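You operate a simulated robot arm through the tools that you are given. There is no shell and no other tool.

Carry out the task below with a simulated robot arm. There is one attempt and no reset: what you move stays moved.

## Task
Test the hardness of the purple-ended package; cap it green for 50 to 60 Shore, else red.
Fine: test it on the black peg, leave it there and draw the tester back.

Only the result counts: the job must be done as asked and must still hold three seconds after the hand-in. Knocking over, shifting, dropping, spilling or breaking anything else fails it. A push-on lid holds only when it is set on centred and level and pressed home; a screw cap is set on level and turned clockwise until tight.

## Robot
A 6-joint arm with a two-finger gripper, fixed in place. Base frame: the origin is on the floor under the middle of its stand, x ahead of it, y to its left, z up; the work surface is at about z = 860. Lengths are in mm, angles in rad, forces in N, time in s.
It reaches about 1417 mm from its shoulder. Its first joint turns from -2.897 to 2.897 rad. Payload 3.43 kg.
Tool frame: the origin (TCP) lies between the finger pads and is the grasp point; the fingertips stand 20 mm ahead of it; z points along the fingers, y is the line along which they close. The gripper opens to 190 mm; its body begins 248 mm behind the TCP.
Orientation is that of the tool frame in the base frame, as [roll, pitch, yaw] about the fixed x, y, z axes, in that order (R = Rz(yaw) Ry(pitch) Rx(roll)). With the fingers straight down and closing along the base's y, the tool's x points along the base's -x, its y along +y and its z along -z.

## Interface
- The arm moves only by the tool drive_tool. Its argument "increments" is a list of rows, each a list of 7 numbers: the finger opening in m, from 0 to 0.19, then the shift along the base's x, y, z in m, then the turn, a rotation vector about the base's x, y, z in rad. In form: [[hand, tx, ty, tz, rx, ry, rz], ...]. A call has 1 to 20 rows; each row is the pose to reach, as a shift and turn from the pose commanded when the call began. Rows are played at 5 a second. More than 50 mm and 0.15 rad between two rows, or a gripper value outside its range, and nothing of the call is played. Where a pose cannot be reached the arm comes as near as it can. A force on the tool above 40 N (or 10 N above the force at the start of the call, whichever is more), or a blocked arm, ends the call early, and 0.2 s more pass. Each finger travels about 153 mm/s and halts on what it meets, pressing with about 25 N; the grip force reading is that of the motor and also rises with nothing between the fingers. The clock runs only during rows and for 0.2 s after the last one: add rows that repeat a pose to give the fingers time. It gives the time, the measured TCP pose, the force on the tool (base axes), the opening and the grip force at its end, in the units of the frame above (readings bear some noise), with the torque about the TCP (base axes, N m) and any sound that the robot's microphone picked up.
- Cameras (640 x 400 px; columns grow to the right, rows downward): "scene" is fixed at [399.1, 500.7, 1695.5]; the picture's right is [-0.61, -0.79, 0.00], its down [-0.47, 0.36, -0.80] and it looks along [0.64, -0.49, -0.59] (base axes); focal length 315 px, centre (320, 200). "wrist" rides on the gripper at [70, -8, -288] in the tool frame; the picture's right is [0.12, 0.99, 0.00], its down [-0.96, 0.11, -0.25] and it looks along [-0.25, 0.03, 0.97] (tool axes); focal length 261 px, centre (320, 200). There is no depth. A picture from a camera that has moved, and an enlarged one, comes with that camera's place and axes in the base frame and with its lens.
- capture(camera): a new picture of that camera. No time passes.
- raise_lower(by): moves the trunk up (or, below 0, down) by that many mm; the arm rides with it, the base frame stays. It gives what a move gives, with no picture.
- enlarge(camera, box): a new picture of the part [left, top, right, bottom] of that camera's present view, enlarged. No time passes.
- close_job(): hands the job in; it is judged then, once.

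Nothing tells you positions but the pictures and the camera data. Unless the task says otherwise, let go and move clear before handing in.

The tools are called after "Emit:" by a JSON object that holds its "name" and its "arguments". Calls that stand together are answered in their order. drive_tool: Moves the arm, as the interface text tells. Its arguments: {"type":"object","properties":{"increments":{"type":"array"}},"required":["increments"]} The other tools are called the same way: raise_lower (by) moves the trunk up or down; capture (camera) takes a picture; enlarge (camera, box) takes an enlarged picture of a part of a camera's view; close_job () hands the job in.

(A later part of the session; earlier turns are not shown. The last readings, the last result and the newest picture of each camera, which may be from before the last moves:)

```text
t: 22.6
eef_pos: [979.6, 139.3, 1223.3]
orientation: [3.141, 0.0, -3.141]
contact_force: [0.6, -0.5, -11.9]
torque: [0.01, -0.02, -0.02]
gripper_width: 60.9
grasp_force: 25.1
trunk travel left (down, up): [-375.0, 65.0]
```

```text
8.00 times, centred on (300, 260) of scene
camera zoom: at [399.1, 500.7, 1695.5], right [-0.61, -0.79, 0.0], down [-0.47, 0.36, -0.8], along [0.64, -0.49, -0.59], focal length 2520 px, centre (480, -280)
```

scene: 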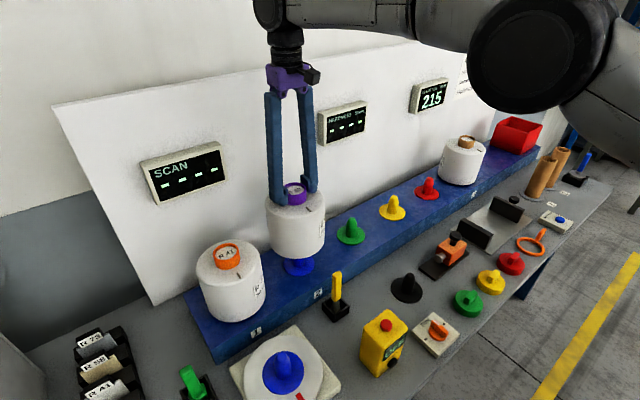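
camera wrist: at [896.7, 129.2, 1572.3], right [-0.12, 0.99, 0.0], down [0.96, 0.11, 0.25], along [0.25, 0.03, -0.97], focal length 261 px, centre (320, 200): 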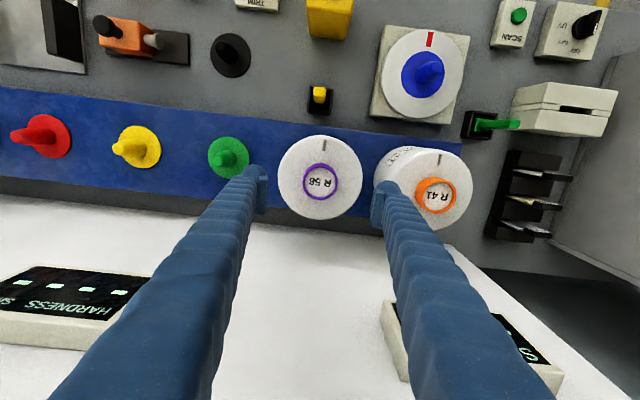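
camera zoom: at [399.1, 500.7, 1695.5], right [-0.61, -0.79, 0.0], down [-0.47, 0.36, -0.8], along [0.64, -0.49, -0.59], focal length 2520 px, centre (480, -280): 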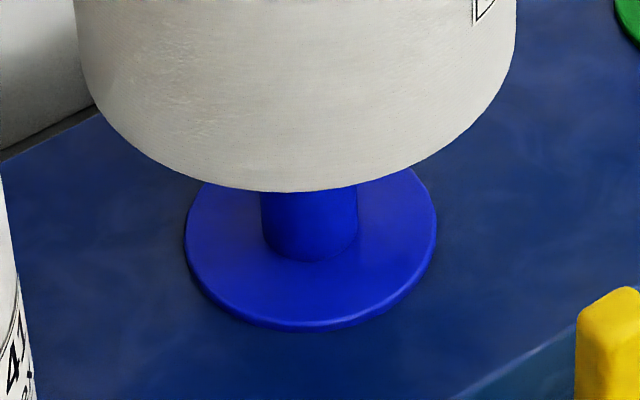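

The package bottom is now about 35 mm above the blue peg's tip, at z≈1045. I'll carry it slowly on a diagonal toward the black peg, keeping away from the tall yellow box.

Emit:
{"name": "drive_tool", "arguments": {"increments": [[0.03, -0.0021, -0.0022, 0.0, 0, 0, 0], [0.03, -0.0055, -0.0058, 0.0, 0, 0, 0], [0.03, -0.0104, -0.0108, 0.0, 0, 0, 0], [0.03, -0.0166, -0.0173, 0.0, 0, 0, 0], [0.03, -0.0235, -0.0246, 0.0, 0, 0, 0], [0.03, -0.0304, -0.0318, 0.0, 0, 0, 0], [0.03, -0.0373, -0.039, 0.0, 0, 0, 0], [0.03, -0.0442, -0.0462, 0.0, 0, 0, 0], [0.03, -0.0512, -0.0535, 0.0, 0, 0, 0], [0.03, -0.0581, -0.0607, 0.0, 0, 0, 0], [0.03, -0.065, -0.0679, 0.0, 0, 0, 0], [0.03, -0.0719, -0.0751, 0.0, 0, 0, 0], [0.03, -0.0788, -0.0824, 0.0, 0, 0, 0], [0.03, -0.0857, -0.0896, 0.0, 0, 0, 0], [0.03, -0.0926, -0.0968, 0.0, 0, 0, 0], [0.03, -0.0996, -0.104, 0.0, 0, 0, 0], [0.03, -0.1058, -0.1105, 0.0, 0, 0, 0], [0.03, -0.1106, -0.1156, 0.0, 0, 0, 0], [0.03, -0.1134, -0.1185, 0.0, 0, 0, 0], [0.03, -0.1148, -0.1199, 0.0, 0, 0, 0]]}}

Emit:
{"name": "capture", "arguments": {"camera": "scene"}}

Emit:
{"name": "enlarge", "arguments": {"camera": "wrist", "box": [260, 140, 380, 240]}}

```text
t: 26.8
eef_pos: [866.2, 19.1, 1223.5]
orientation: [-3.141, -0.002, -3.141]
contact_force: [-0.4, -0.4, -11.5]
torque: [-0.02, 0.04, -0.05]
gripper_width: 60.9
grasp_force: 24.6
trunk travel left (down, up): [-375.0, 65.0]
```

```text
taken
```

scene: 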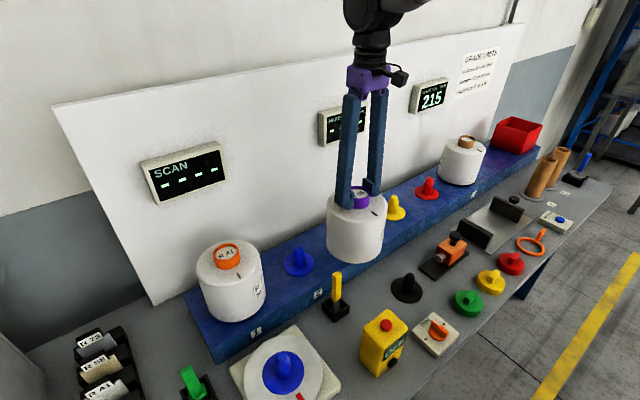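

```text
4.00 times, centred on (320, 190) of wrist
camera zoom: at [796.0, 10.8, 1513.5], right [-0.12, 0.99, 0.0], down [0.96, 0.11, 0.25], along [0.24, 0.03, -0.97], focal length 1043 px, centre (320, 240)
```

zoom: 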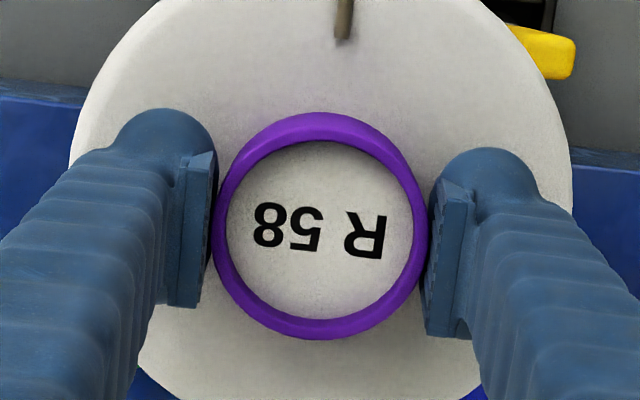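

The package hasn't shifted in the grip. I'll take a wrist view to measure the black peg, and also zoom on the bare blue peg as a reference.

Emit:
{"name": "capture", "arguments": {"camera": "wrist"}}

Emit:
{"name": "enlarge", "arguments": {"camera": "scene", "box": [270, 235, 330, 285]}}

Emit:
{"name": "enlarge", "arguments": {"camera": "wrist", "box": [170, 50, 290, 150]}}

```text
taken
camera wrist: at [796.0, 10.8, 1513.5], right [-0.12, 0.99, 0.0], down [0.96, 0.11, 0.25], along [0.24, 0.03, -0.97], focal length 261 px, centre (320, 200)
```

wrist: 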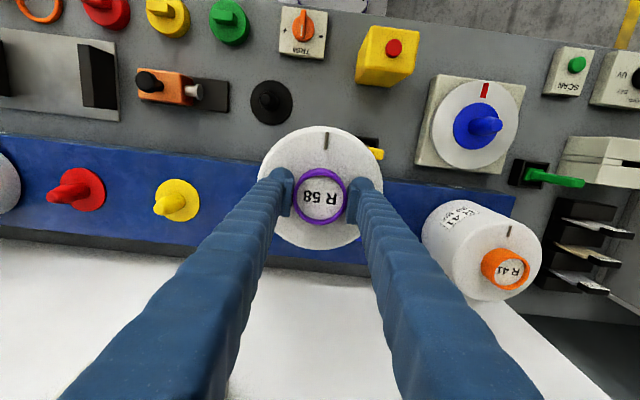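

```text
8.00 times, centred on (300, 260) of scene
camera zoom: at [399.1, 500.7, 1695.5], right [-0.61, -0.79, 0.0], down [-0.47, 0.36, -0.8], along [0.64, -0.49, -0.59], focal length 2520 px, centre (480, -280)
```

zoom: 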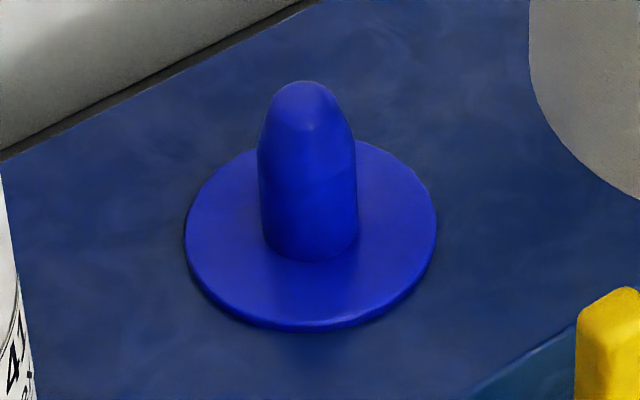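

```text
4.00 times, centred on (230, 100) of wrist
camera zoom: at [796.0, 10.8, 1513.5], right [-0.12, 0.99, 0.0], down [0.96, 0.11, 0.25], along [0.24, 0.03, -0.97], focal length 1043 px, centre (680, 600)
```

zoom: 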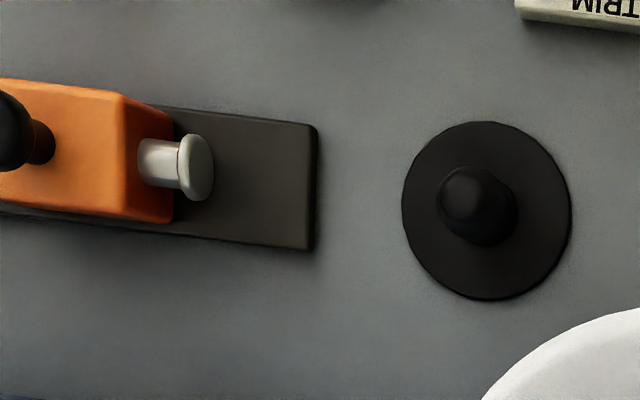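

The black peg measures about (739.5, -110), and the blue peg check agrees with the earlier package centre. I'll carry the package the rest of the way to above the black peg.

Emit:
{"name": "drive_tool", "arguments": {"increments": [[0.03, -0.0021, -0.0022, 0.0, 0, 0, 0], [0.03, -0.0056, -0.0058, 0.0, 0, 0, 0], [0.03, -0.0111, -0.0115, 0.0, 0, 0, 0], [0.03, -0.0181, -0.0187, 0.0, 0, 0, 0], [0.03, -0.0257, -0.0266, 0.0, 0, 0, 0], [0.03, -0.0334, -0.0345, 0.0, 0, 0, 0], [0.03, -0.041, -0.0424, 0.0, 0, 0, 0], [0.03, -0.0487, -0.0503, 0.0, 0, 0, 0], [0.03, -0.0563, -0.0582, 0.0, 0, 0, 0], [0.03, -0.0639, -0.0661, 0.0, 0, 0, 0], [0.03, -0.0716, -0.0741, 0.0, 0, 0, 0], [0.03, -0.0792, -0.082, 0.0, 0, 0, 0], [0.03, -0.0869, -0.0899, 0.0, 0, 0, 0], [0.03, -0.0945, -0.0978, 0.0, 0, 0, 0], [0.03, -0.1022, -0.1057, 0.0, 0, 0, 0], [0.03, -0.1091, -0.1129, 0.0, 0, 0, 0], [0.03, -0.1154, -0.1194, 0.0, 0, 0, 0], [0.03, -0.1202, -0.1244, 0.0, 0, 0, 0], [0.03, -0.1237, -0.128, 0.0, 0, 0, 0], [0.03, -0.1249, -0.1292, 0.0, 0, 0, 0]]}}

Emit:
{"name": "capture", "arguments": {"camera": "scene"}}

Emit:
{"name": "capture", "arguments": {"camera": "wrist"}}

Emit:
{"name": "enlarge", "arguments": {"camera": "scene", "box": [350, 200, 450, 320]}}

```text
t: 31.0
eef_pos: [740.1, -109.0, 1223.4]
orientation: [3.141, -0.002, -3.14]
contact_force: [0.2, -0.4, -11.2]
torque: [0.0, 0.02, 0.0]
gripper_width: 61.2
grasp_force: 25.6
trunk travel left (down, up): [-375.0, 65.0]
```

```text
taken
```

scene: 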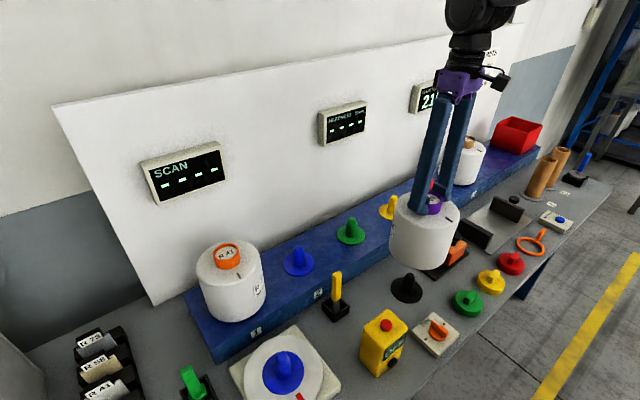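

```text
taken
camera wrist: at [669.4, -117.9, 1513.2], right [-0.12, 0.99, 0.0], down [0.96, 0.11, 0.25], along [0.24, 0.03, -0.97], focal length 261 px, centre (320, 200)
```

wrist: 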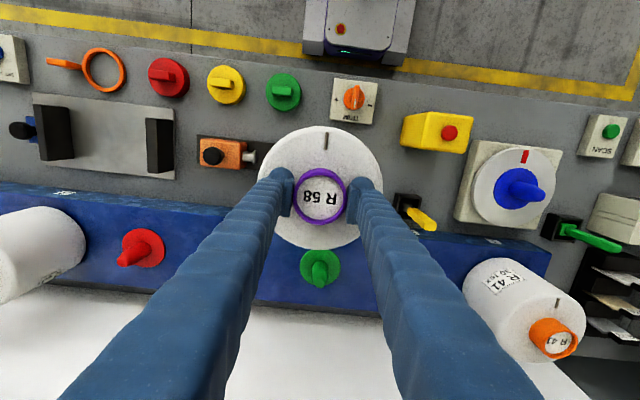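

```text
3.33 times, centred on (400, 260) of scene
camera zoom: at [399.1, 500.7, 1695.5], right [-0.61, -0.79, 0.0], down [-0.47, 0.36, -0.8], along [0.64, -0.49, -0.59], focal length 1050 px, centre (53, 0)
```

zoom: 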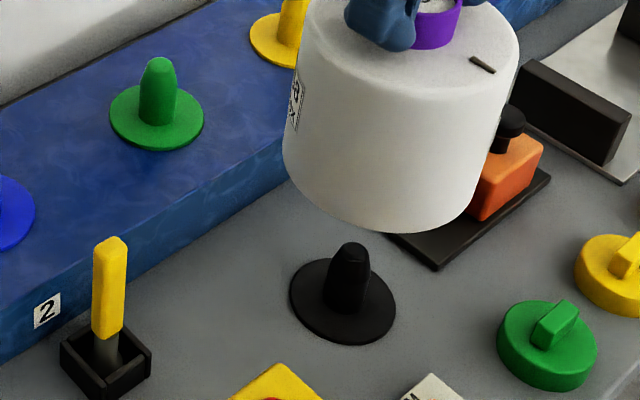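

The package hangs above the black peg. I'll zoom in with the scene camera on both to check their alignment.

Emit:
{"name": "enlarge", "arguments": {"camera": "scene", "box": [380, 180, 470, 250]}}

Emit:
{"name": "enlarge", "arguments": {"camera": "scene", "box": [375, 240, 465, 310]}}

Emit:
{"name": "enlarge", "arguments": {"camera": "wrist", "box": [260, 140, 380, 240]}}

```text
5.71 times, centred on (425, 215) of scene
camera zoom: at [399.1, 500.7, 1695.5], right [-0.61, -0.79, 0.0], down [-0.47, 0.36, -0.8], along [0.64, -0.49, -0.59], focal length 1800 px, centre (-280, 114)
```

zoom: 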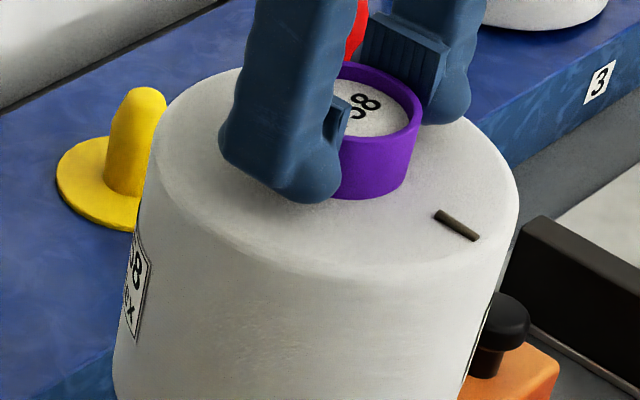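

```text
5.71 times, centred on (420, 275) of scene
camera zoom: at [399.1, 500.7, 1695.5], right [-0.61, -0.79, 0.0], down [-0.47, 0.36, -0.8], along [0.64, -0.49, -0.59], focal length 1800 px, centre (-251, -229)
```

zoom: 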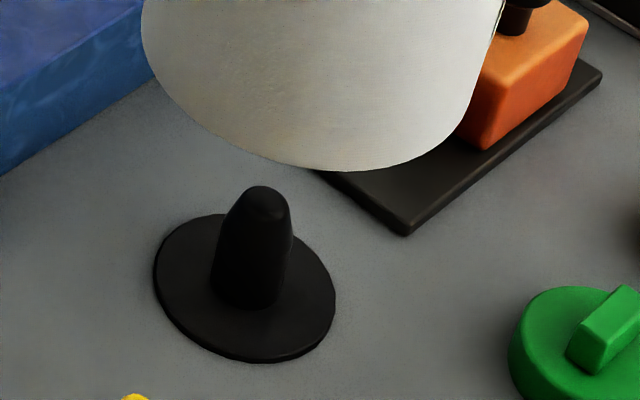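

```text
4.00 times, centred on (320, 190) of wrist
camera zoom: at [669.4, -117.9, 1513.2], right [-0.12, 0.99, 0.0], down [0.96, 0.11, 0.25], along [0.24, 0.03, -0.97], focal length 1043 px, centre (320, 240)
```

zoom: 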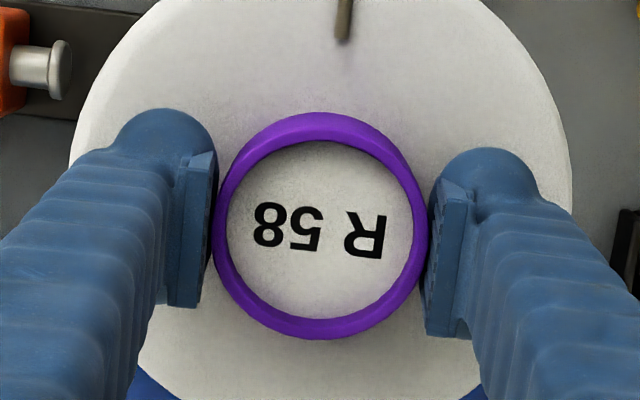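

I'll zoom tighter on the rim and the peg tip to compare their alignment along the viewing direction too.

Emit:
{"name": "enlarge", "arguments": {"camera": "scene", "box": [425, 185, 460, 217]}}

Emit:
{"name": "enlarge", "arguments": {"camera": "scene", "box": [380, 265, 430, 310]}}

```text
12.50 times, centred on (442, 201) of scene
camera zoom: at [399.1, 500.7, 1695.5], right [-0.61, -0.79, 0.0], down [-0.47, 0.36, -0.8], along [0.64, -0.49, -0.59], focal length 3937 px, centre (-1211, 188)
```

zoom: 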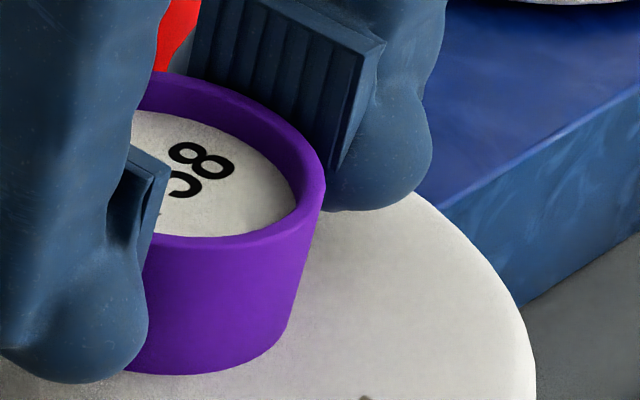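

```text
8.89 times, centred on (405, 288) of scene
camera zoom: at [399.1, 500.7, 1695.5], right [-0.61, -0.79, 0.0], down [-0.47, 0.36, -0.8], along [0.64, -0.49, -0.59], focal length 2800 px, centre (-436, -578)
```

zoom: 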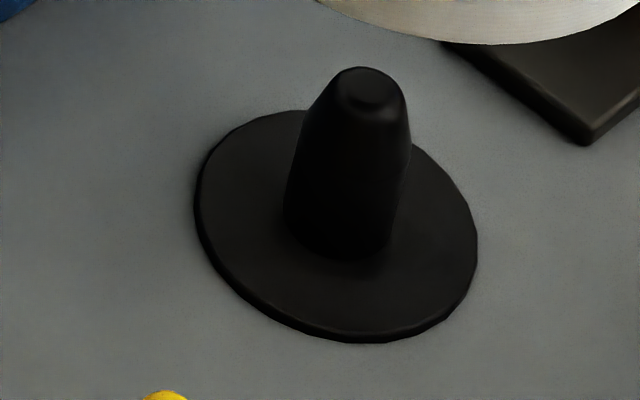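

By the same measure, the package axis and the peg agree to within about 1–2 mm, well inside the bore clearance. I'll lower 100 mm, to just above the peg tip, and check again.

Emit:
{"name": "drive_tool", "arguments": {"increments": [[0.03, 0.0, 0.0, -0.002, 0, 0, 0], [0.03, 0.0, 0.0, -0.005, 0, 0, 0], [0.03, 0.0, 0.0, -0.01, 0, 0, 0], [0.03, 0.0, 0.0, -0.016, 0, 0, 0], [0.03, 0.0, 0.0, -0.022, 0, 0, 0], [0.03, 0.0, 0.0, -0.028, 0, 0, 0], [0.03, 0.0, 0.0, -0.034, 0, 0, 0], [0.03, 0.0, 0.0, -0.04, 0, 0, 0], [0.03, 0.0, 0.0, -0.046, 0, 0, 0], [0.03, 0.0, 0.0, -0.052, 0, 0, 0], [0.03, 0.0, 0.0, -0.058, 0, 0, 0], [0.03, 0.0, 0.0, -0.064, 0, 0, 0], [0.03, 0.0, 0.0, -0.07, 0, 0, 0], [0.03, 0.0, 0.0, -0.076, 0, 0, 0], [0.03, 0.0, 0.0, -0.082, 0, 0, 0], [0.03, 0.0, 0.0, -0.088, 0, 0, 0], [0.03, 0.0, 0.0, -0.093, 0, 0, 0], [0.03, 0.0, 0.0, -0.097, 0, 0, 0], [0.03, 0.0, 0.0, -0.099, 0, 0, 0], [0.03, 0.0, 0.0, -0.1, 0, 0, 0]]}}

Emit:
{"name": "enlarge", "arguments": {"camera": "scene", "box": [360, 210, 460, 320]}}

Emit:
{"name": "capture", "arguments": {"camera": "wrist"}}

```text
t: 35.2
eef_pos: [740.1, -110.5, 1123.4]
orientation: [-3.14, -0.002, -3.142]
contact_force: [0.0, -0.5, -12.6]
torque: [0.01, 0.01, -0.01]
gripper_width: 60.9
grasp_force: 25.1
trunk travel left (down, up): [-375.0, 65.0]
```

```text
3.64 times, centred on (410, 265) of scene
camera zoom: at [399.1, 500.7, 1695.5], right [-0.61, -0.79, 0.0], down [-0.47, 0.36, -0.8], along [0.64, -0.49, -0.59], focal length 1145 px, centre (-7, -36)
```

zoom: 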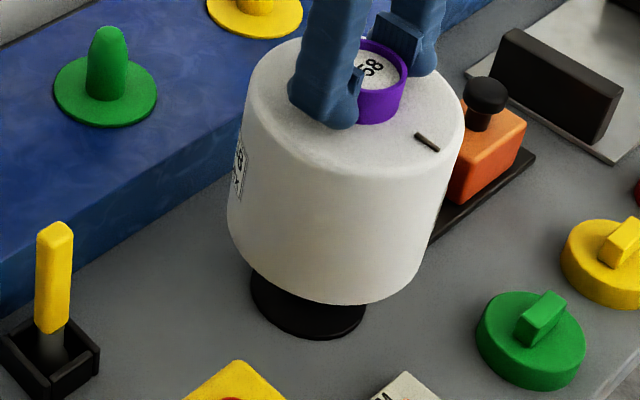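

```text
taken
camera wrist: at [669.9, -118.1, 1411.8], right [-0.12, 0.99, 0.0], down [0.96, 0.11, 0.25], along [0.24, 0.03, -0.97], focal length 261 px, centre (320, 200)
```

wrist: 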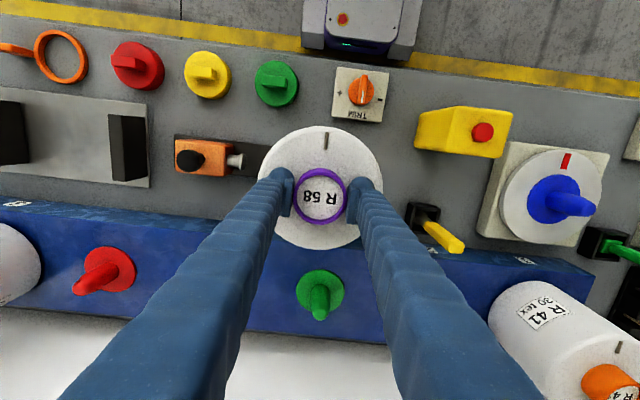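

Things line up. I'll lower the package over the peg slowly while watching the forces.

Emit:
{"name": "drive_tool", "arguments": {"increments": [[0.03, 0.0, 0.0, -0.002, 0, 0, 0], [0.03, 0.0, 0.0, -0.005, 0, 0, 0], [0.03, 0.0, 0.0, -0.008, 0, 0, 0], [0.03, 0.0, 0.0, -0.011, 0, 0, 0], [0.03, 0.0, 0.0, -0.014, 0, 0, 0], [0.03, 0.0, 0.0, -0.017, 0, 0, 0], [0.03, 0.0, 0.0, -0.02, 0, 0, 0], [0.03, 0.0, 0.0, -0.023, 0, 0, 0], [0.03, 0.0, 0.0, -0.026, 0, 0, 0], [0.03, 0.0, 0.0, -0.03, 0, 0, 0]]}}

Emit:
{"name": "enlarge", "arguments": {"camera": "scene", "box": [360, 210, 460, 320]}}

```text
t: 37.4
eef_pos: [740.1, -109.6, 1094.4]
orientation: [3.141, -0.001, 3.14]
contact_force: [-1.0, -0.5, -12.0]
torque: [-0.02, 0.0, 0.0]
gripper_width: 61.1
grasp_force: 24.7
trunk travel left (down, up): [-375.0, 65.0]
```

```text
3.64 times, centred on (410, 265) of scene
camera zoom: at [399.1, 500.7, 1695.5], right [-0.61, -0.79, 0.0], down [-0.47, 0.36, -0.8], along [0.64, -0.49, -0.59], focal length 1145 px, centre (-7, -36)
```

zoom: 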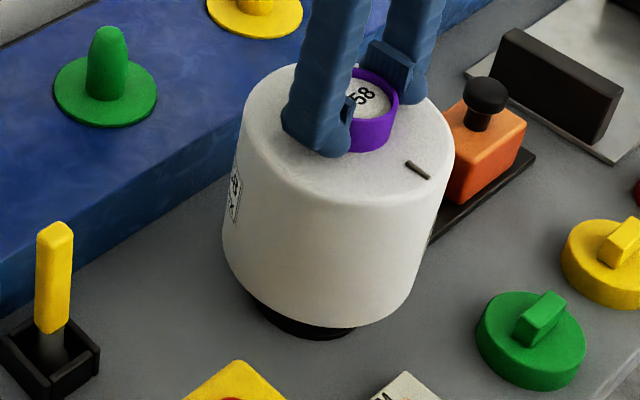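

The peg tip is inside the bore with no contact force. I'll keep lowering toward the flange.

Emit:
{"name": "drive_tool", "arguments": {"increments": [[0.03, 0.0, 0.0, -0.002, 0, 0, 0], [0.03, 0.0, 0.0, -0.005, 0, 0, 0], [0.03, 0.0, 0.0, -0.008, 0, 0, 0], [0.03, 0.0, 0.0, -0.011, 0, 0, 0], [0.03, 0.0, 0.0, -0.014, 0, 0, 0], [0.03, 0.0, 0.0, -0.017, 0, 0, 0], [0.03, 0.0, 0.0, -0.02, 0, 0, 0], [0.03, 0.0, 0.0, -0.023, 0, 0, 0], [0.03, 0.0, 0.0, -0.026, 0, 0, 0], [0.03, 0.0, 0.0, -0.029, 0, 0, 0], [0.03, 0.0, 0.0, -0.032, 0, 0, 0], [0.03, 0.0, 0.0, -0.035, 0, 0, 0], [0.03, 0.0, 0.0, -0.037, 0, 0, 0]]}}

Emit:
{"name": "enlarge", "arguments": {"camera": "scene", "box": [360, 210, 460, 320]}}

```text
t: 40.2
eef_pos: [740.3, -110.2, 1055.7]
orientation: [3.141, -0.001, 3.141]
contact_force: [1.2, 0.2, -11.8]
torque: [0.0, -0.01, 0.01]
gripper_width: 61.2
grasp_force: 24.7
trunk travel left (down, up): [-375.0, 65.0]
```

```text
3.64 times, centred on (410, 265) of scene
camera zoom: at [399.1, 500.7, 1695.5], right [-0.61, -0.79, 0.0], down [-0.47, 0.36, -0.8], along [0.64, -0.49, -0.59], focal length 1145 px, centre (-7, -36)
```

zoom: 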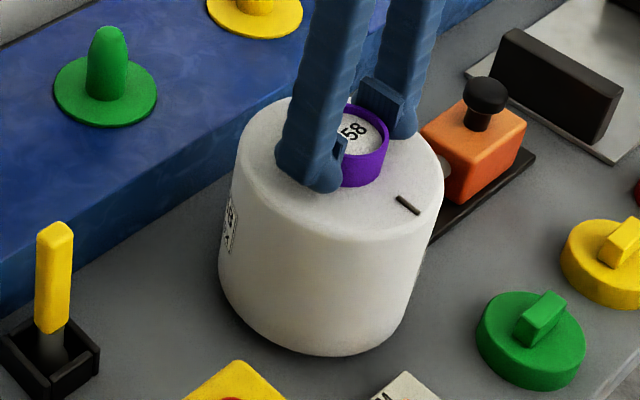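

It is still hanging free, with the flange expected about 12 mm lower. I'll go down in small steps until the weight transfers.

Emit:
{"name": "drive_tool", "arguments": {"increments": [[0.03, 0.0, 0.0, -0.002, 0, 0, 0], [0.03, 0.0, 0.0, -0.004, 0, 0, 0], [0.03, 0.0, 0.0, -0.006, 0, 0, 0], [0.03, 0.0, 0.0, -0.008, 0, 0, 0], [0.03, 0.0, 0.0, -0.008, 0, 0, 0]]}}

Emit:
{"name": "drive_tool", "arguments": {"increments": [[0.03, 0.0, 0.0, -0.001, 0, 0, 0], [0.03, 0.0, 0.0, -0.002, 0, 0, 0], [0.03, 0.0, 0.0, -0.002, 0, 0, 0]]}}

```text
t: 41.4
eef_pos: [739.5, -107.6, 1050.3]
orientation: [-3.141, -0.001, 3.141]
contact_force: [0.3, -0.7, -11.2]
torque: [0.01, 0.0, 0.01]
gripper_width: 60.9
grasp_force: 24.4
trunk travel left (down, up): [-375.0, 65.0]
```

```text
t: 42.2
eef_pos: [740.1, -109.2, 1047.1]
orientation: [-3.141, -0.002, 3.14]
contact_force: [-1.1, -0.2, -11.2]
torque: [-0.01, 0.03, -0.02]
gripper_width: 61.0
grasp_force: 24.7
trunk travel left (down, up): [-375.0, 65.0]
```

Emit:
{"name": "drive_tool", "arguments": {"increments": [[0.03, 0.0, 0.0, -0.001, 0, 0, 0], [0.03, 0.0, 0.0, -0.002, 0, 0, 0], [0.03, 0.0, 0.0, -0.002, 0, 0, 0]]}}

Emit:
{"name": "drive_tool", "arguments": {"increments": [[0.03, 0.0, 0.0, -0.001, 0, 0, 0], [0.03, 0.0, 0.0, -0.002, 0, 0, 0], [0.03, 0.0, 0.0, -0.002, 0, 0, 0]]}}

Emit:
{"name": "enlarge", "arguments": {"camera": "scene", "box": [360, 210, 460, 320]}}

```text
t: 43.0
eef_pos: [739.9, -109.3, 1045.5]
orientation: [-3.14, -0.003, -3.142]
contact_force: [0.0, 0.8, -11.8]
torque: [0.0, -0.01, -0.03]
gripper_width: 61.0
grasp_force: 24.8
trunk travel left (down, up): [-375.0, 65.0]
```

```text
t: 43.8
eef_pos: [741.0, -109.1, 1043.6]
orientation: [3.141, 0.001, 3.142]
contact_force: [0.6, 2.1, -4.1]
torque: [0.04, 0.05, -0.03]
gripper_width: 60.8
grasp_force: 25.3
trunk travel left (down, up): [-375.0, 65.0]
```

```text
3.64 times, centred on (410, 265) of scene
camera zoom: at [399.1, 500.7, 1695.5], right [-0.61, -0.79, 0.0], down [-0.47, 0.36, -0.8], along [0.64, -0.49, -0.59], focal length 1145 px, centre (-7, -36)
```

zoom: 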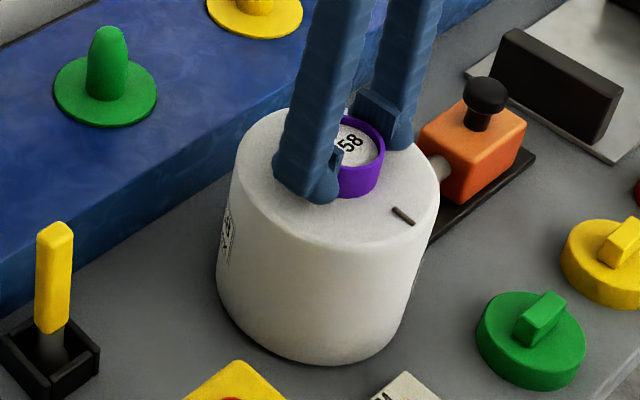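

Weight is transferring to the flange, with the load down to -4 N. I'll lower a further 2 mm to seat it fully.

Emit:
{"name": "drive_tool", "arguments": {"increments": [[0.03, 0.0, 0.0, -0.001, 0, 0, 0], [0.03, 0.0, 0.0, -0.002, 0, 0, 0], [0.03, 0.0, 0.0, -0.002, 0, 0, 0]]}}

```text
t: 44.6
eef_pos: [740.1, -109.6, 1044.6]
orientation: [-3.141, 0.003, -3.141]
contact_force: [3.4, 2.9, 18.3]
torque: [0.1, 0.02, 0.01]
gripper_width: 61.0
grasp_force: 25.1
trunk travel left (down, up): [-375.0, 65.0]
```

The package is seated; the force has reversed to +18 N. I'll ease up 1 mm, open the fingers and rise clear.

Emit:
{"name": "drive_tool", "arguments": {"increments": [[0.03, 0.0, 0.0, 0.0015, 0, 0, 0], [0.06, 0.0, 0.0, 0.0015, 0, 0, 0], [0.08, 0.0, 0.0, 0.0015, 0, 0, 0], [0.11, 0.0, 0.0, 0.0015, 0, 0, 0], [0.11, 0.0, 0.0, 0.0015, 0, 0, 0], [0.11, 0.0, 0.0, 0.02, 0, 0, 0], [0.11, 0.0, 0.0, 0.045, 0, 0, 0], [0.11, 0.0, 0.0, 0.08, 0, 0, 0], [0.11, 0.0, 0.0, 0.12, 0, 0, 0], [0.11, 0.0, 0.0, 0.15, 0, 0, 0], [0.11, 0.0, 0.0, 0.15, 0, 0, 0]]}}

Emit:
{"name": "capture", "arguments": {"camera": "wrist"}}

Emit:
{"name": "enlarge", "arguments": {"camera": "scene", "box": [360, 210, 500, 320]}}

Emit:
{"name": "enlarge", "arguments": {"camera": "wrist", "box": [240, 110, 400, 230]}}

```text
t: 47.0
eef_pos: [741.3, -108.0, 1192.8]
orientation: [3.142, -0.002, -3.14]
contact_force: [-0.7, -0.4, 0.5]
torque: [-0.01, 0.02, 0.01]
gripper_width: 110.0
grasp_force: 0.0
trunk travel left (down, up): [-375.0, 65.0]
```

```text
taken
camera wrist: at [671.2, -117.2, 1481.4], right [-0.12, 0.99, 0.0], down [0.96, 0.11, 0.25], along [0.24, 0.03, -0.97], focal length 261 px, centre (320, 200)
```

wrist: 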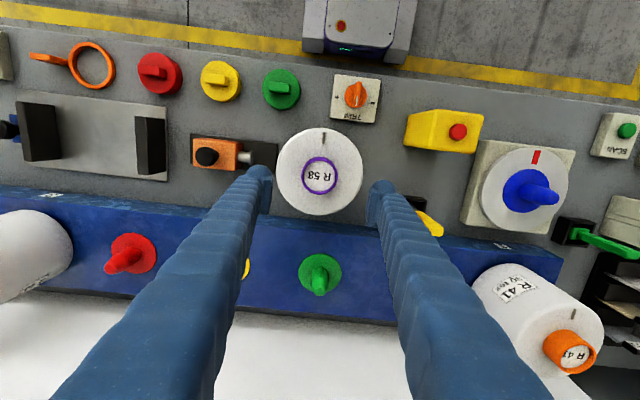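

```text
3.64 times, centred on (430, 265) of scene
camera zoom: at [399.1, 500.7, 1695.5], right [-0.61, -0.79, 0.0], down [-0.47, 0.36, -0.8], along [0.64, -0.49, -0.59], focal length 1145 px, centre (-80, -36)
```

zoom: 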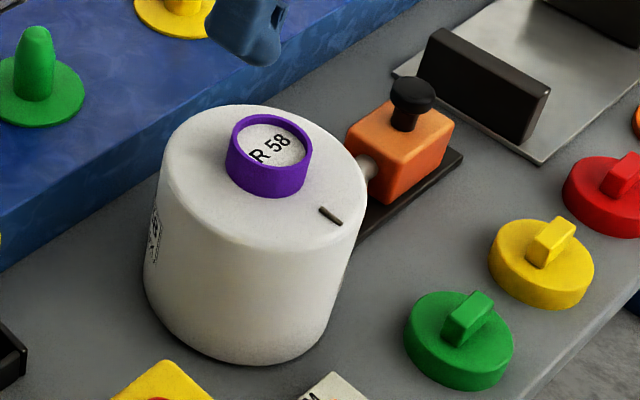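

```text
3.33 times, centred on (320, 170) of wrist
camera zoom: at [671.2, -117.2, 1481.4], right [-0.12, 0.99, 0.0], down [0.96, 0.11, 0.25], along [0.24, 0.03, -0.97], focal length 869 px, centre (320, 300)
```

zoom: 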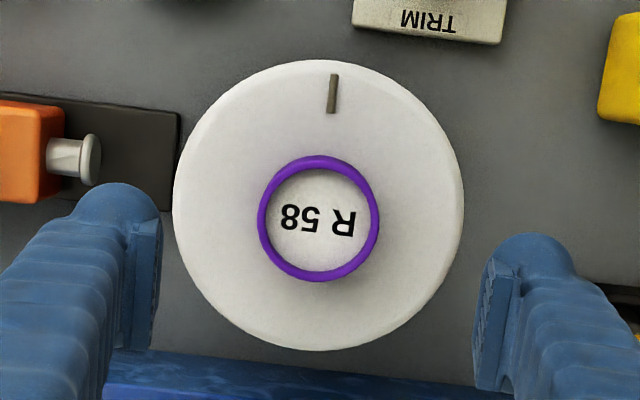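

The package stands seated on the black peg with its ring centred at about (739, -110). Next I'll turn the gripper 90° so the fingers close along x, and move above the tester's black knob to measure it.

Emit:
{"name": "drive_tool", "arguments": {"increments": [[0.1, 0.0, -0.015, 0.0, 0, 0, 0.1428], [0.1, 0.0, -0.03, 0.0, 0, 0, 0.2856], [0.1, 0.0, -0.05, 0.0, 0, 0, 0.4284], [0.1, 0.0, -0.07, 0.0, 0, 0, 0.5712], [0.1, 0.0, -0.09, 0.0, 0, 0, 0.714], [0.1, 0.0, -0.11, 0.0, 0, 0, 0.8568], [0.1, 0.0, -0.13, 0.0, 0, 0, 0.9996], [0.1, 0.0, -0.15, 0.0, 0, 0, 1.1424], [0.1, 0.0, -0.17, 0.0, 0, 0, 1.2852], [0.1, -0.002, -0.19, 0.0, 0, 0, 1.428], [0.1, -0.004, -0.207, 0.0, 0, 0, 1.5708], [0.1, -0.004, -0.207, 0.0, 0, 0, 1.5708]]}}

Emit:
{"name": "capture", "arguments": {"camera": "wrist"}}

Emit:
{"name": "capture", "arguments": {"camera": "scene"}}

```text
t: 49.6
eef_pos: [734.4, -316.4, 1193.2]
orientation: [3.14, 0.0, -1.568]
contact_force: [-0.3, -0.1, 0.1]
torque: [0.0, 0.02, -0.01]
gripper_width: 99.9
grasp_force: 0.1
trunk travel left (down, up): [-375.0, 65.0]
```

```text
taken
camera wrist: at [743.8, -387.0, 1481.0], right [-0.99, -0.12, 0.0], down [-0.12, 0.96, 0.25], along [-0.03, 0.25, -0.97], focal length 261 px, centre (320, 200)
```

wrist: 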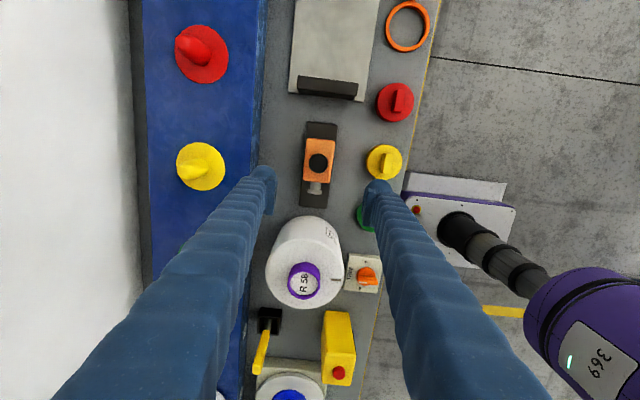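

```text
taken
```

scene: 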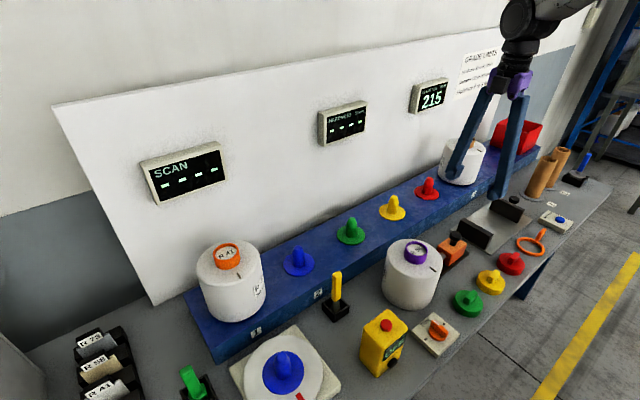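

The rotation worked, and the tester is in view below. I'll zoom in to measure the knob, box and probe.

Emit:
{"name": "enlarge", "arguments": {"camera": "wrist", "box": [270, 100, 370, 220]}}

Emit:
{"name": "enlarge", "arguments": {"camera": "scene", "box": [400, 200, 490, 280]}}

Emit:
{"name": "enlarge", "arguments": {"camera": "wrist", "box": [340, 70, 440, 220]}}

```text
3.33 times, centred on (320, 160) of wrist
camera zoom: at [743.8, -387.0, 1481.0], right [-0.99, -0.12, 0.0], down [-0.12, 0.96, 0.25], along [-0.03, 0.25, -0.97], focal length 869 px, centre (320, 333)
```

zoom: 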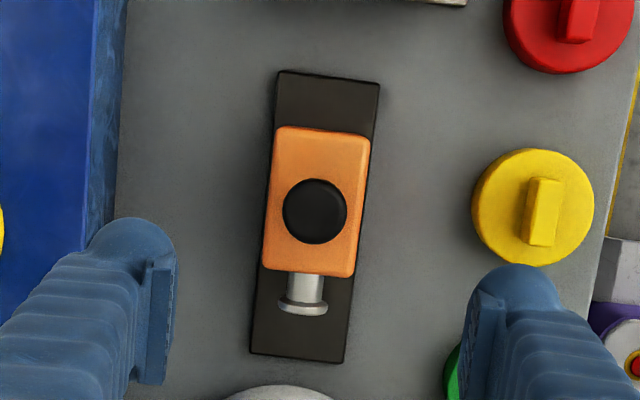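

```text
5.00 times, centred on (445, 240) of scene
camera zoom: at [399.1, 500.7, 1695.5], right [-0.61, -0.79, 0.0], down [-0.47, 0.36, -0.8], along [0.64, -0.49, -0.59], focal length 1575 px, centre (-305, 0)
```

zoom: 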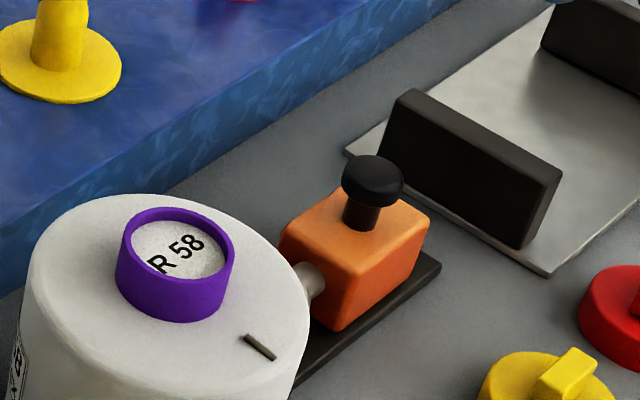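

```text
2.67 times, centred on (390, 145) of wrist
camera zoom: at [743.8, -387.0, 1481.0], right [-0.99, -0.12, 0.0], down [-0.12, 0.96, 0.25], along [-0.03, 0.25, -0.97], focal length 695 px, centre (133, 347)
```

zoom: 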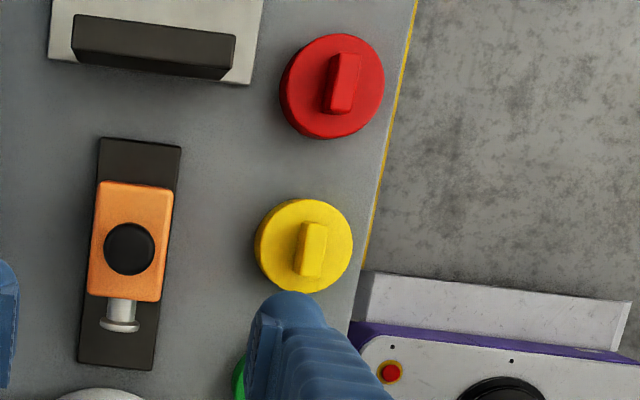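

The knob centres near (740, -331), its top at about z=976, its cap 37 mm wide, and the box top at about 938. The probe tip is near y=-256 and the package face near y=-190, so the travel is about 66 mm. I'll descend above the knob and re-check.

Emit:
{"name": "drive_tool", "arguments": {"increments": [[0.1, 0.001, -0.003, -0.03, 0, 0, 0], [0.1, 0.002, -0.006, -0.06, 0, 0, 0], [0.1, 0.003, -0.009, -0.09, 0, 0, 0], [0.1, 0.004, -0.012, -0.12, 0, 0, 0], [0.1, 0.005, -0.0145, -0.15, 0, 0, 0], [0.09, 0.005, -0.0145, -0.165, 0, 0, 0], [0.09, 0.005, -0.0145, -0.165, 0, 0, 0]]}}

Emit:
{"name": "enlarge", "arguments": {"camera": "wrist", "box": [260, 130, 380, 240]}}

Emit:
{"name": "enlarge", "arguments": {"camera": "scene", "box": [400, 180, 500, 280]}}

```text
t: 51.2
eef_pos: [739.7, -332.0, 1027.1]
orientation: [3.139, 0.0, -1.572]
contact_force: [0.1, -1.4, 0.7]
torque: [-0.03, -0.05, 0.01]
gripper_width: 89.9
grasp_force: 0.1
trunk travel left (down, up): [-375.0, 65.0]
```

```text
3.64 times, centred on (320, 185) of wrist
camera zoom: at [748.5, -401.9, 1316.1], right [-0.99, -0.12, 0.0], down [-0.11, 0.96, 0.25], along [-0.03, 0.25, -0.97], focal length 948 px, centre (320, 254)
```

zoom: 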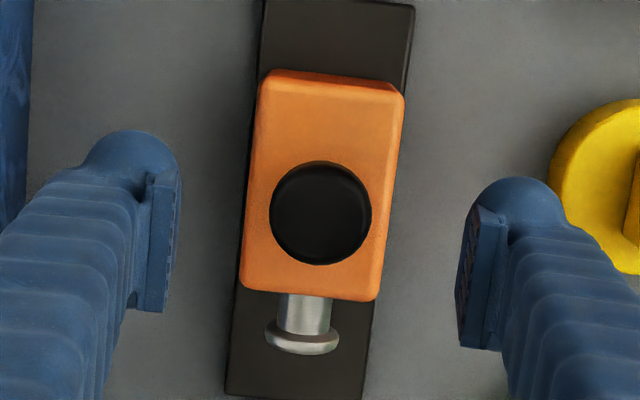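

```text
4.00 times, centred on (450, 230) of scene
camera zoom: at [399.1, 500.7, 1695.5], right [-0.61, -0.79, 0.0], down [-0.47, 0.36, -0.8], along [0.64, -0.49, -0.59], focal length 1260 px, centre (-200, 80)
```

zoom: 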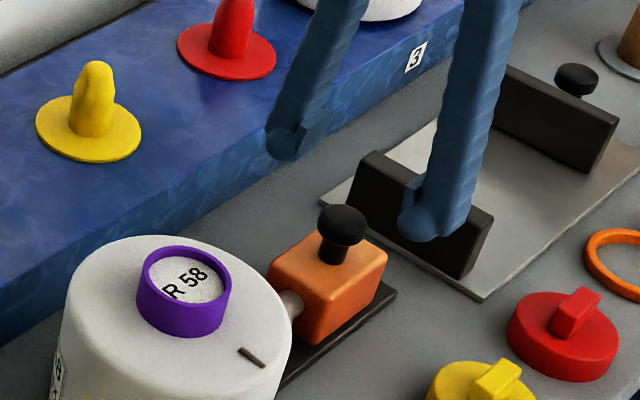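

The knob is centred at (740, -331), right under the TCP. I'll lower to knob height and close on it gently.

Emit:
{"name": "drive_tool", "arguments": {"increments": [[0.09, 0.0, 0.0, -0.02, 0, 0, 0], [0.08, 0.0, 0.0, -0.04, 0, 0, 0], [0.08, 0.0, 0.0, -0.055, 0, 0, 0], [0.08, 0.0, 0.0, -0.06, 0, 0, 0], [0.08, 0.0, 0.0, -0.06, 0, 0, 0]]}}

Emit:
{"name": "enlarge", "arguments": {"camera": "scene", "box": [420, 190, 500, 270]}}

Emit:
{"name": "enlarge", "arguments": {"camera": "wrist", "box": [260, 130, 380, 240]}}

```text
t: 52.4
eef_pos: [741.1, -331.3, 966.4]
orientation: [3.139, 0.0, -1.571]
contact_force: [0.5, 0.6, 0.4]
torque: [0.02, 0.04, 0.01]
gripper_width: 80.1
grasp_force: 0.1
trunk travel left (down, up): [-375.0, 65.0]
```

```text
5.00 times, centred on (460, 230) of scene
camera zoom: at [399.1, 500.7, 1695.5], right [-0.61, -0.79, 0.0], down [-0.47, 0.36, -0.8], along [0.64, -0.49, -0.59], focal length 1575 px, centre (-380, 50)
```

zoom: 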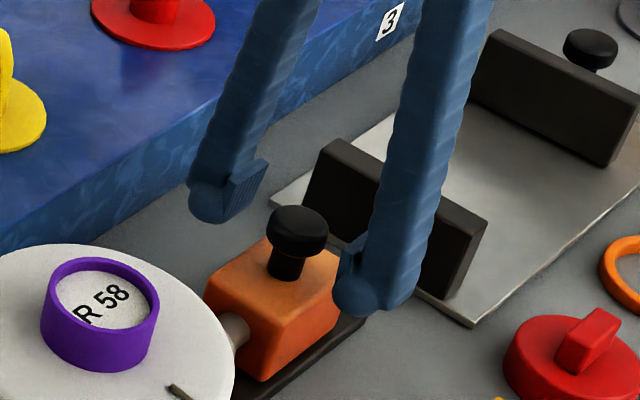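

```text
3.64 times, centred on (320, 185) of wrist
camera zoom: at [749.4, -401.8, 1255.9], right [-0.99, -0.12, 0.0], down [-0.11, 0.96, 0.25], along [-0.03, 0.25, -0.97], focal length 948 px, centre (320, 254)
```

zoom: 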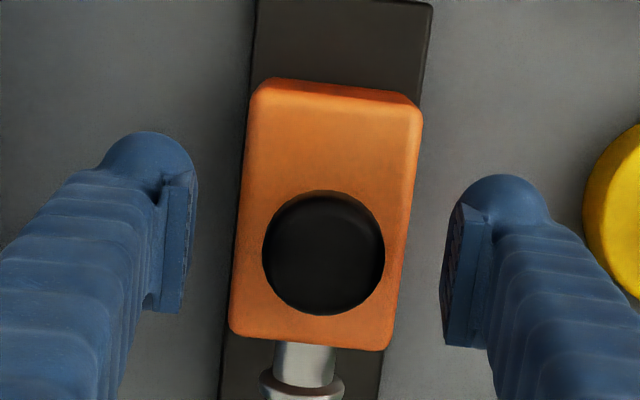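

The pads bracket the knob and the tips are just above the box top. I'll close on the knob now.

Emit:
{"name": "drive_tool", "arguments": {"increments": [[0.06, -0.001, 0.0, 0.0, 0, 0, 0], [0.045, -0.001, 0.0, 0.0, 0, 0, 0], [0.03, -0.001, 0.0, 0.0, 0, 0, 0], [0.02, -0.001, 0.0, 0.0, 0, 0, 0], [0.02, -0.001, 0.0, 0.0, 0, 0, 0]]}}

Emit:
{"name": "enlarge", "arguments": {"camera": "scene", "box": [420, 190, 500, 270]}}

Emit:
{"name": "enlarge", "arguments": {"camera": "scene", "box": [300, 90, 400, 160]}}

```text
t: 53.6
eef_pos: [739.7, -330.6, 967.0]
orientation: [3.14, 0.001, -1.572]
contact_force: [-1.2, -1.1, -0.8]
torque: [-0.02, 0.01, -0.03]
gripper_width: 33.8
grasp_force: 45.3
trunk travel left (down, up): [-375.0, 65.0]
```

```text
5.00 times, centred on (460, 230) of scene
camera zoom: at [399.1, 500.7, 1695.5], right [-0.61, -0.79, 0.0], down [-0.47, 0.36, -0.8], along [0.64, -0.49, -0.59], focal length 1575 px, centre (-380, 50)
```

zoom: 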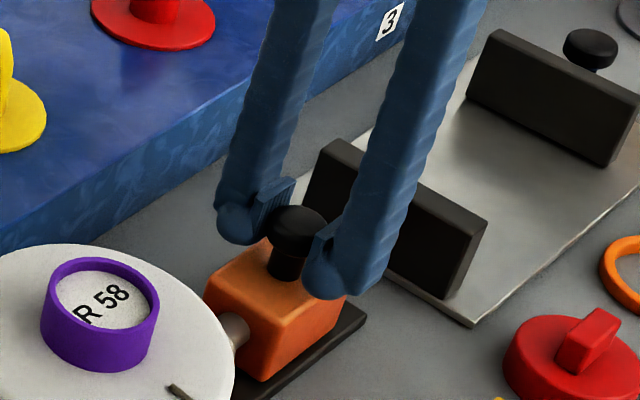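

```text
5.71 times, centred on (350, 125) of scene
camera zoom: at [399.1, 500.7, 1695.5], right [-0.61, -0.79, 0.0], down [-0.47, 0.36, -0.8], along [0.64, -0.49, -0.59], focal length 1800 px, centre (149, 629)
```

zoom: 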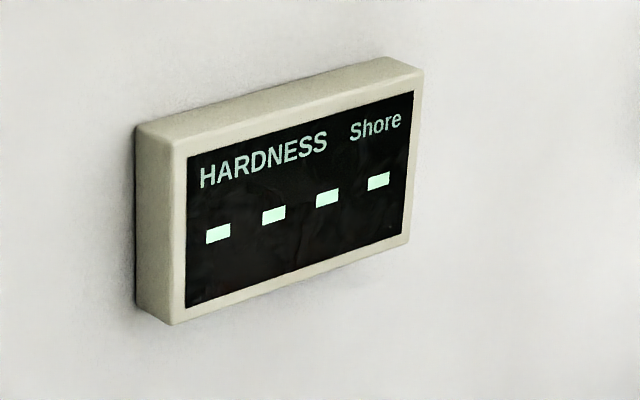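

I have the knob, and the display shows dashes. I'll slide the tester toward the package (+y) in steps, watching forces and the display.

Emit:
{"name": "drive_tool", "arguments": {"increments": [[0.02, 0.0, 0.002, 0.0, 0, 0, 0], [0.02, 0.0, 0.005, 0.0, 0, 0, 0], [0.02, 0.0, 0.01, 0.0, 0, 0, 0], [0.02, 0.0, 0.015, 0.0, 0, 0, 0], [0.02, 0.0, 0.02, 0.0, 0, 0, 0], [0.02, 0.0, 0.02, 0.0, 0, 0, 0]]}}

Emit:
{"name": "enlarge", "arguments": {"camera": "scene", "box": [400, 190, 500, 290]}}

```text
t: 55.0
eef_pos: [739.1, -311.0, 966.7]
orientation: [3.14, 0.0, -1.57]
contact_force: [9.9, 0.1, 1.4]
torque: [0.03, -0.13, 0.0]
gripper_width: 33.8
grasp_force: 45.3
trunk travel left (down, up): [-375.0, 65.0]
```

```text
4.00 times, centred on (450, 240) of scene
camera zoom: at [399.1, 500.7, 1695.5], right [-0.61, -0.79, 0.0], down [-0.47, 0.36, -0.8], along [0.64, -0.49, -0.59], focal length 1260 px, centre (-200, 40)
```

zoom: 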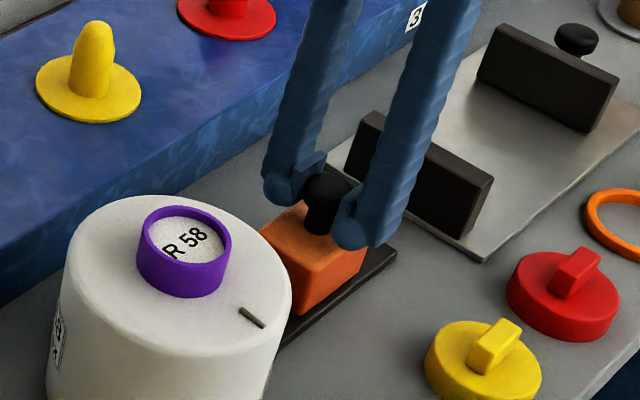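

The tester slides, with a 10 N side load in +x, so the rail is probably slightly skewed or my x was a little off. I'll ease in +x as I continue.

Emit:
{"name": "drive_tool", "arguments": {"increments": [[0.02, 0.001, 0.0, 0.0, 0, 0, 0], [0.02, 0.0015, 0.0, 0.0, 0, 0, 0]]}}

Emit:
{"name": "drive_tool", "arguments": {"increments": [[0.02, 0.0003, 0.004, 0.0, 0, 0, 0], [0.02, 0.0006, 0.008, 0.0, 0, 0, 0], [0.02, 0.0009, 0.012, 0.0, 0, 0, 0], [0.02, 0.0012, 0.016, 0.0, 0, 0, 0], [0.02, 0.0015, 0.02, 0.0, 0, 0, 0], [0.02, 0.0015, 0.02, 0.0, 0, 0, 0]]}}

Emit:
{"name": "enlarge", "arguments": {"camera": "scene", "box": [400, 190, 500, 290]}}

Emit:
{"name": "capture", "arguments": {"camera": "wrist"}}

```text
t: 55.6
eef_pos: [740.0, -310.6, 967.0]
orientation: [3.14, -0.001, -1.57]
contact_force: [5.8, -1.6, 4.3]
torque: [-0.15, 0.04, -0.03]
gripper_width: 33.8
grasp_force: 44.1
trunk travel left (down, up): [-375.0, 65.0]
```

```text
t: 57.0
eef_pos: [741.1, -289.8, 966.8]
orientation: [3.14, 0.0, -1.571]
contact_force: [-15.7, 1.1, 9.9]
torque: [0.02, 0.02, 0.06]
gripper_width: 33.8
grasp_force: 45.2
trunk travel left (down, up): [-375.0, 65.0]
```

```text
4.00 times, centred on (450, 240) of scene
camera zoom: at [399.1, 500.7, 1695.5], right [-0.61, -0.79, 0.0], down [-0.47, 0.36, -0.8], along [0.64, -0.49, -0.59], focal length 1260 px, centre (-200, 40)
```

zoom: 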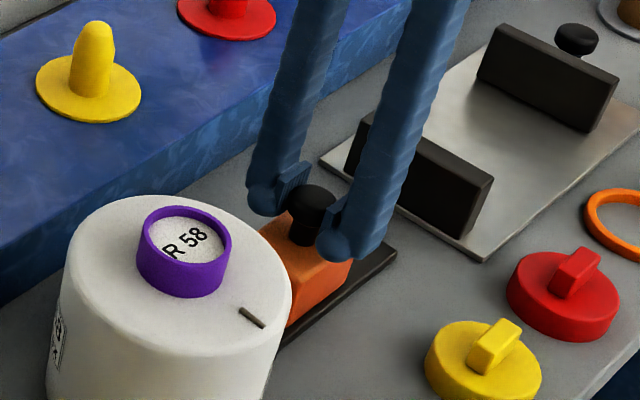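

```text
taken
camera wrist: at [748.5, -360.7, 1255.2], right [-0.99, -0.12, 0.0], down [-0.11, 0.96, 0.25], along [-0.03, 0.25, -0.97], focal length 261 px, centre (320, 200)
```

wrist: 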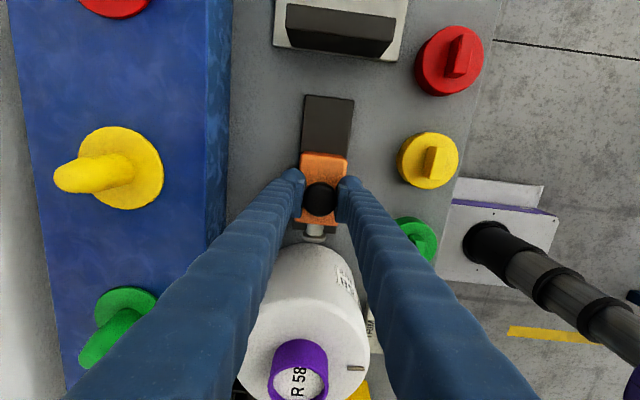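

The side load flipped sign, so I over-corrected. I'll step back 1.5 mm in x and continue along y; about 25 mm remain to contact.

Emit:
{"name": "drive_tool", "arguments": {"increments": [[0.02, -0.001, 0.0, 0.0003, 0, 0, 0], [0.02, -0.0017, 0.002, 0.0006, 0, 0, 0], [0.02, -0.0017, 0.006, 0.0006, 0, 0, 0], [0.02, -0.0017, 0.01, 0.0006, 0, 0, 0], [0.02, -0.0017, 0.014, 0.0006, 0, 0, 0], [0.02, -0.0017, 0.014, 0.0006, 0, 0, 0]]}}

Emit:
{"name": "enlarge", "arguments": {"camera": "wrist", "box": [260, 140, 380, 260]}}

Emit:
{"name": "enlarge", "arguments": {"camera": "scene", "box": [300, 90, 400, 160]}}

```text
t: 58.4
eef_pos: [740.4, -275.3, 966.8]
orientation: [3.14, 0.0, -1.571]
contact_force: [-11.7, 1.3, -8.4]
torque: [0.03, -0.08, -0.04]
gripper_width: 33.9
grasp_force: 45.3
trunk travel left (down, up): [-375.0, 65.0]
```

```text
3.33 times, centred on (320, 200) of wrist
camera zoom: at [748.6, -347.0, 1255.2], right [-0.99, -0.12, 0.0], down [-0.11, 0.96, 0.25], along [-0.03, 0.25, -0.97], focal length 869 px, centre (320, 200)
```

zoom: 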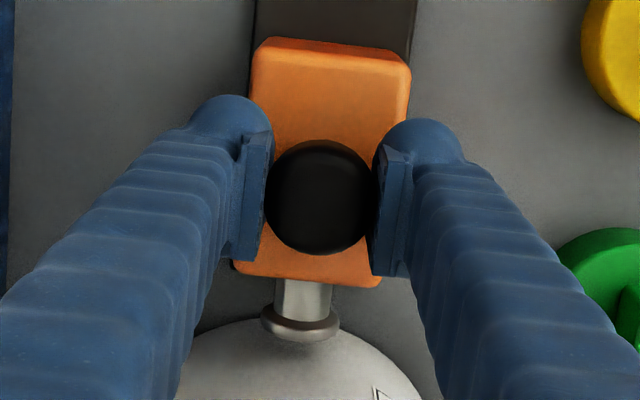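

```text
5.71 times, centred on (350, 125) of scene
camera zoom: at [399.1, 500.7, 1695.5], right [-0.61, -0.79, 0.0], down [-0.47, 0.36, -0.8], along [0.64, -0.49, -0.59], focal length 1800 px, centre (149, 629)
```

zoom: 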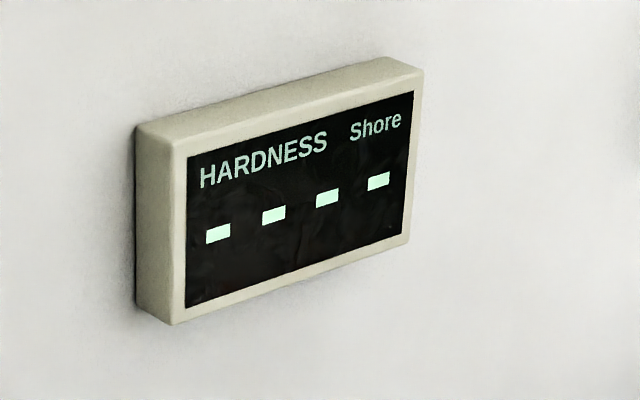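

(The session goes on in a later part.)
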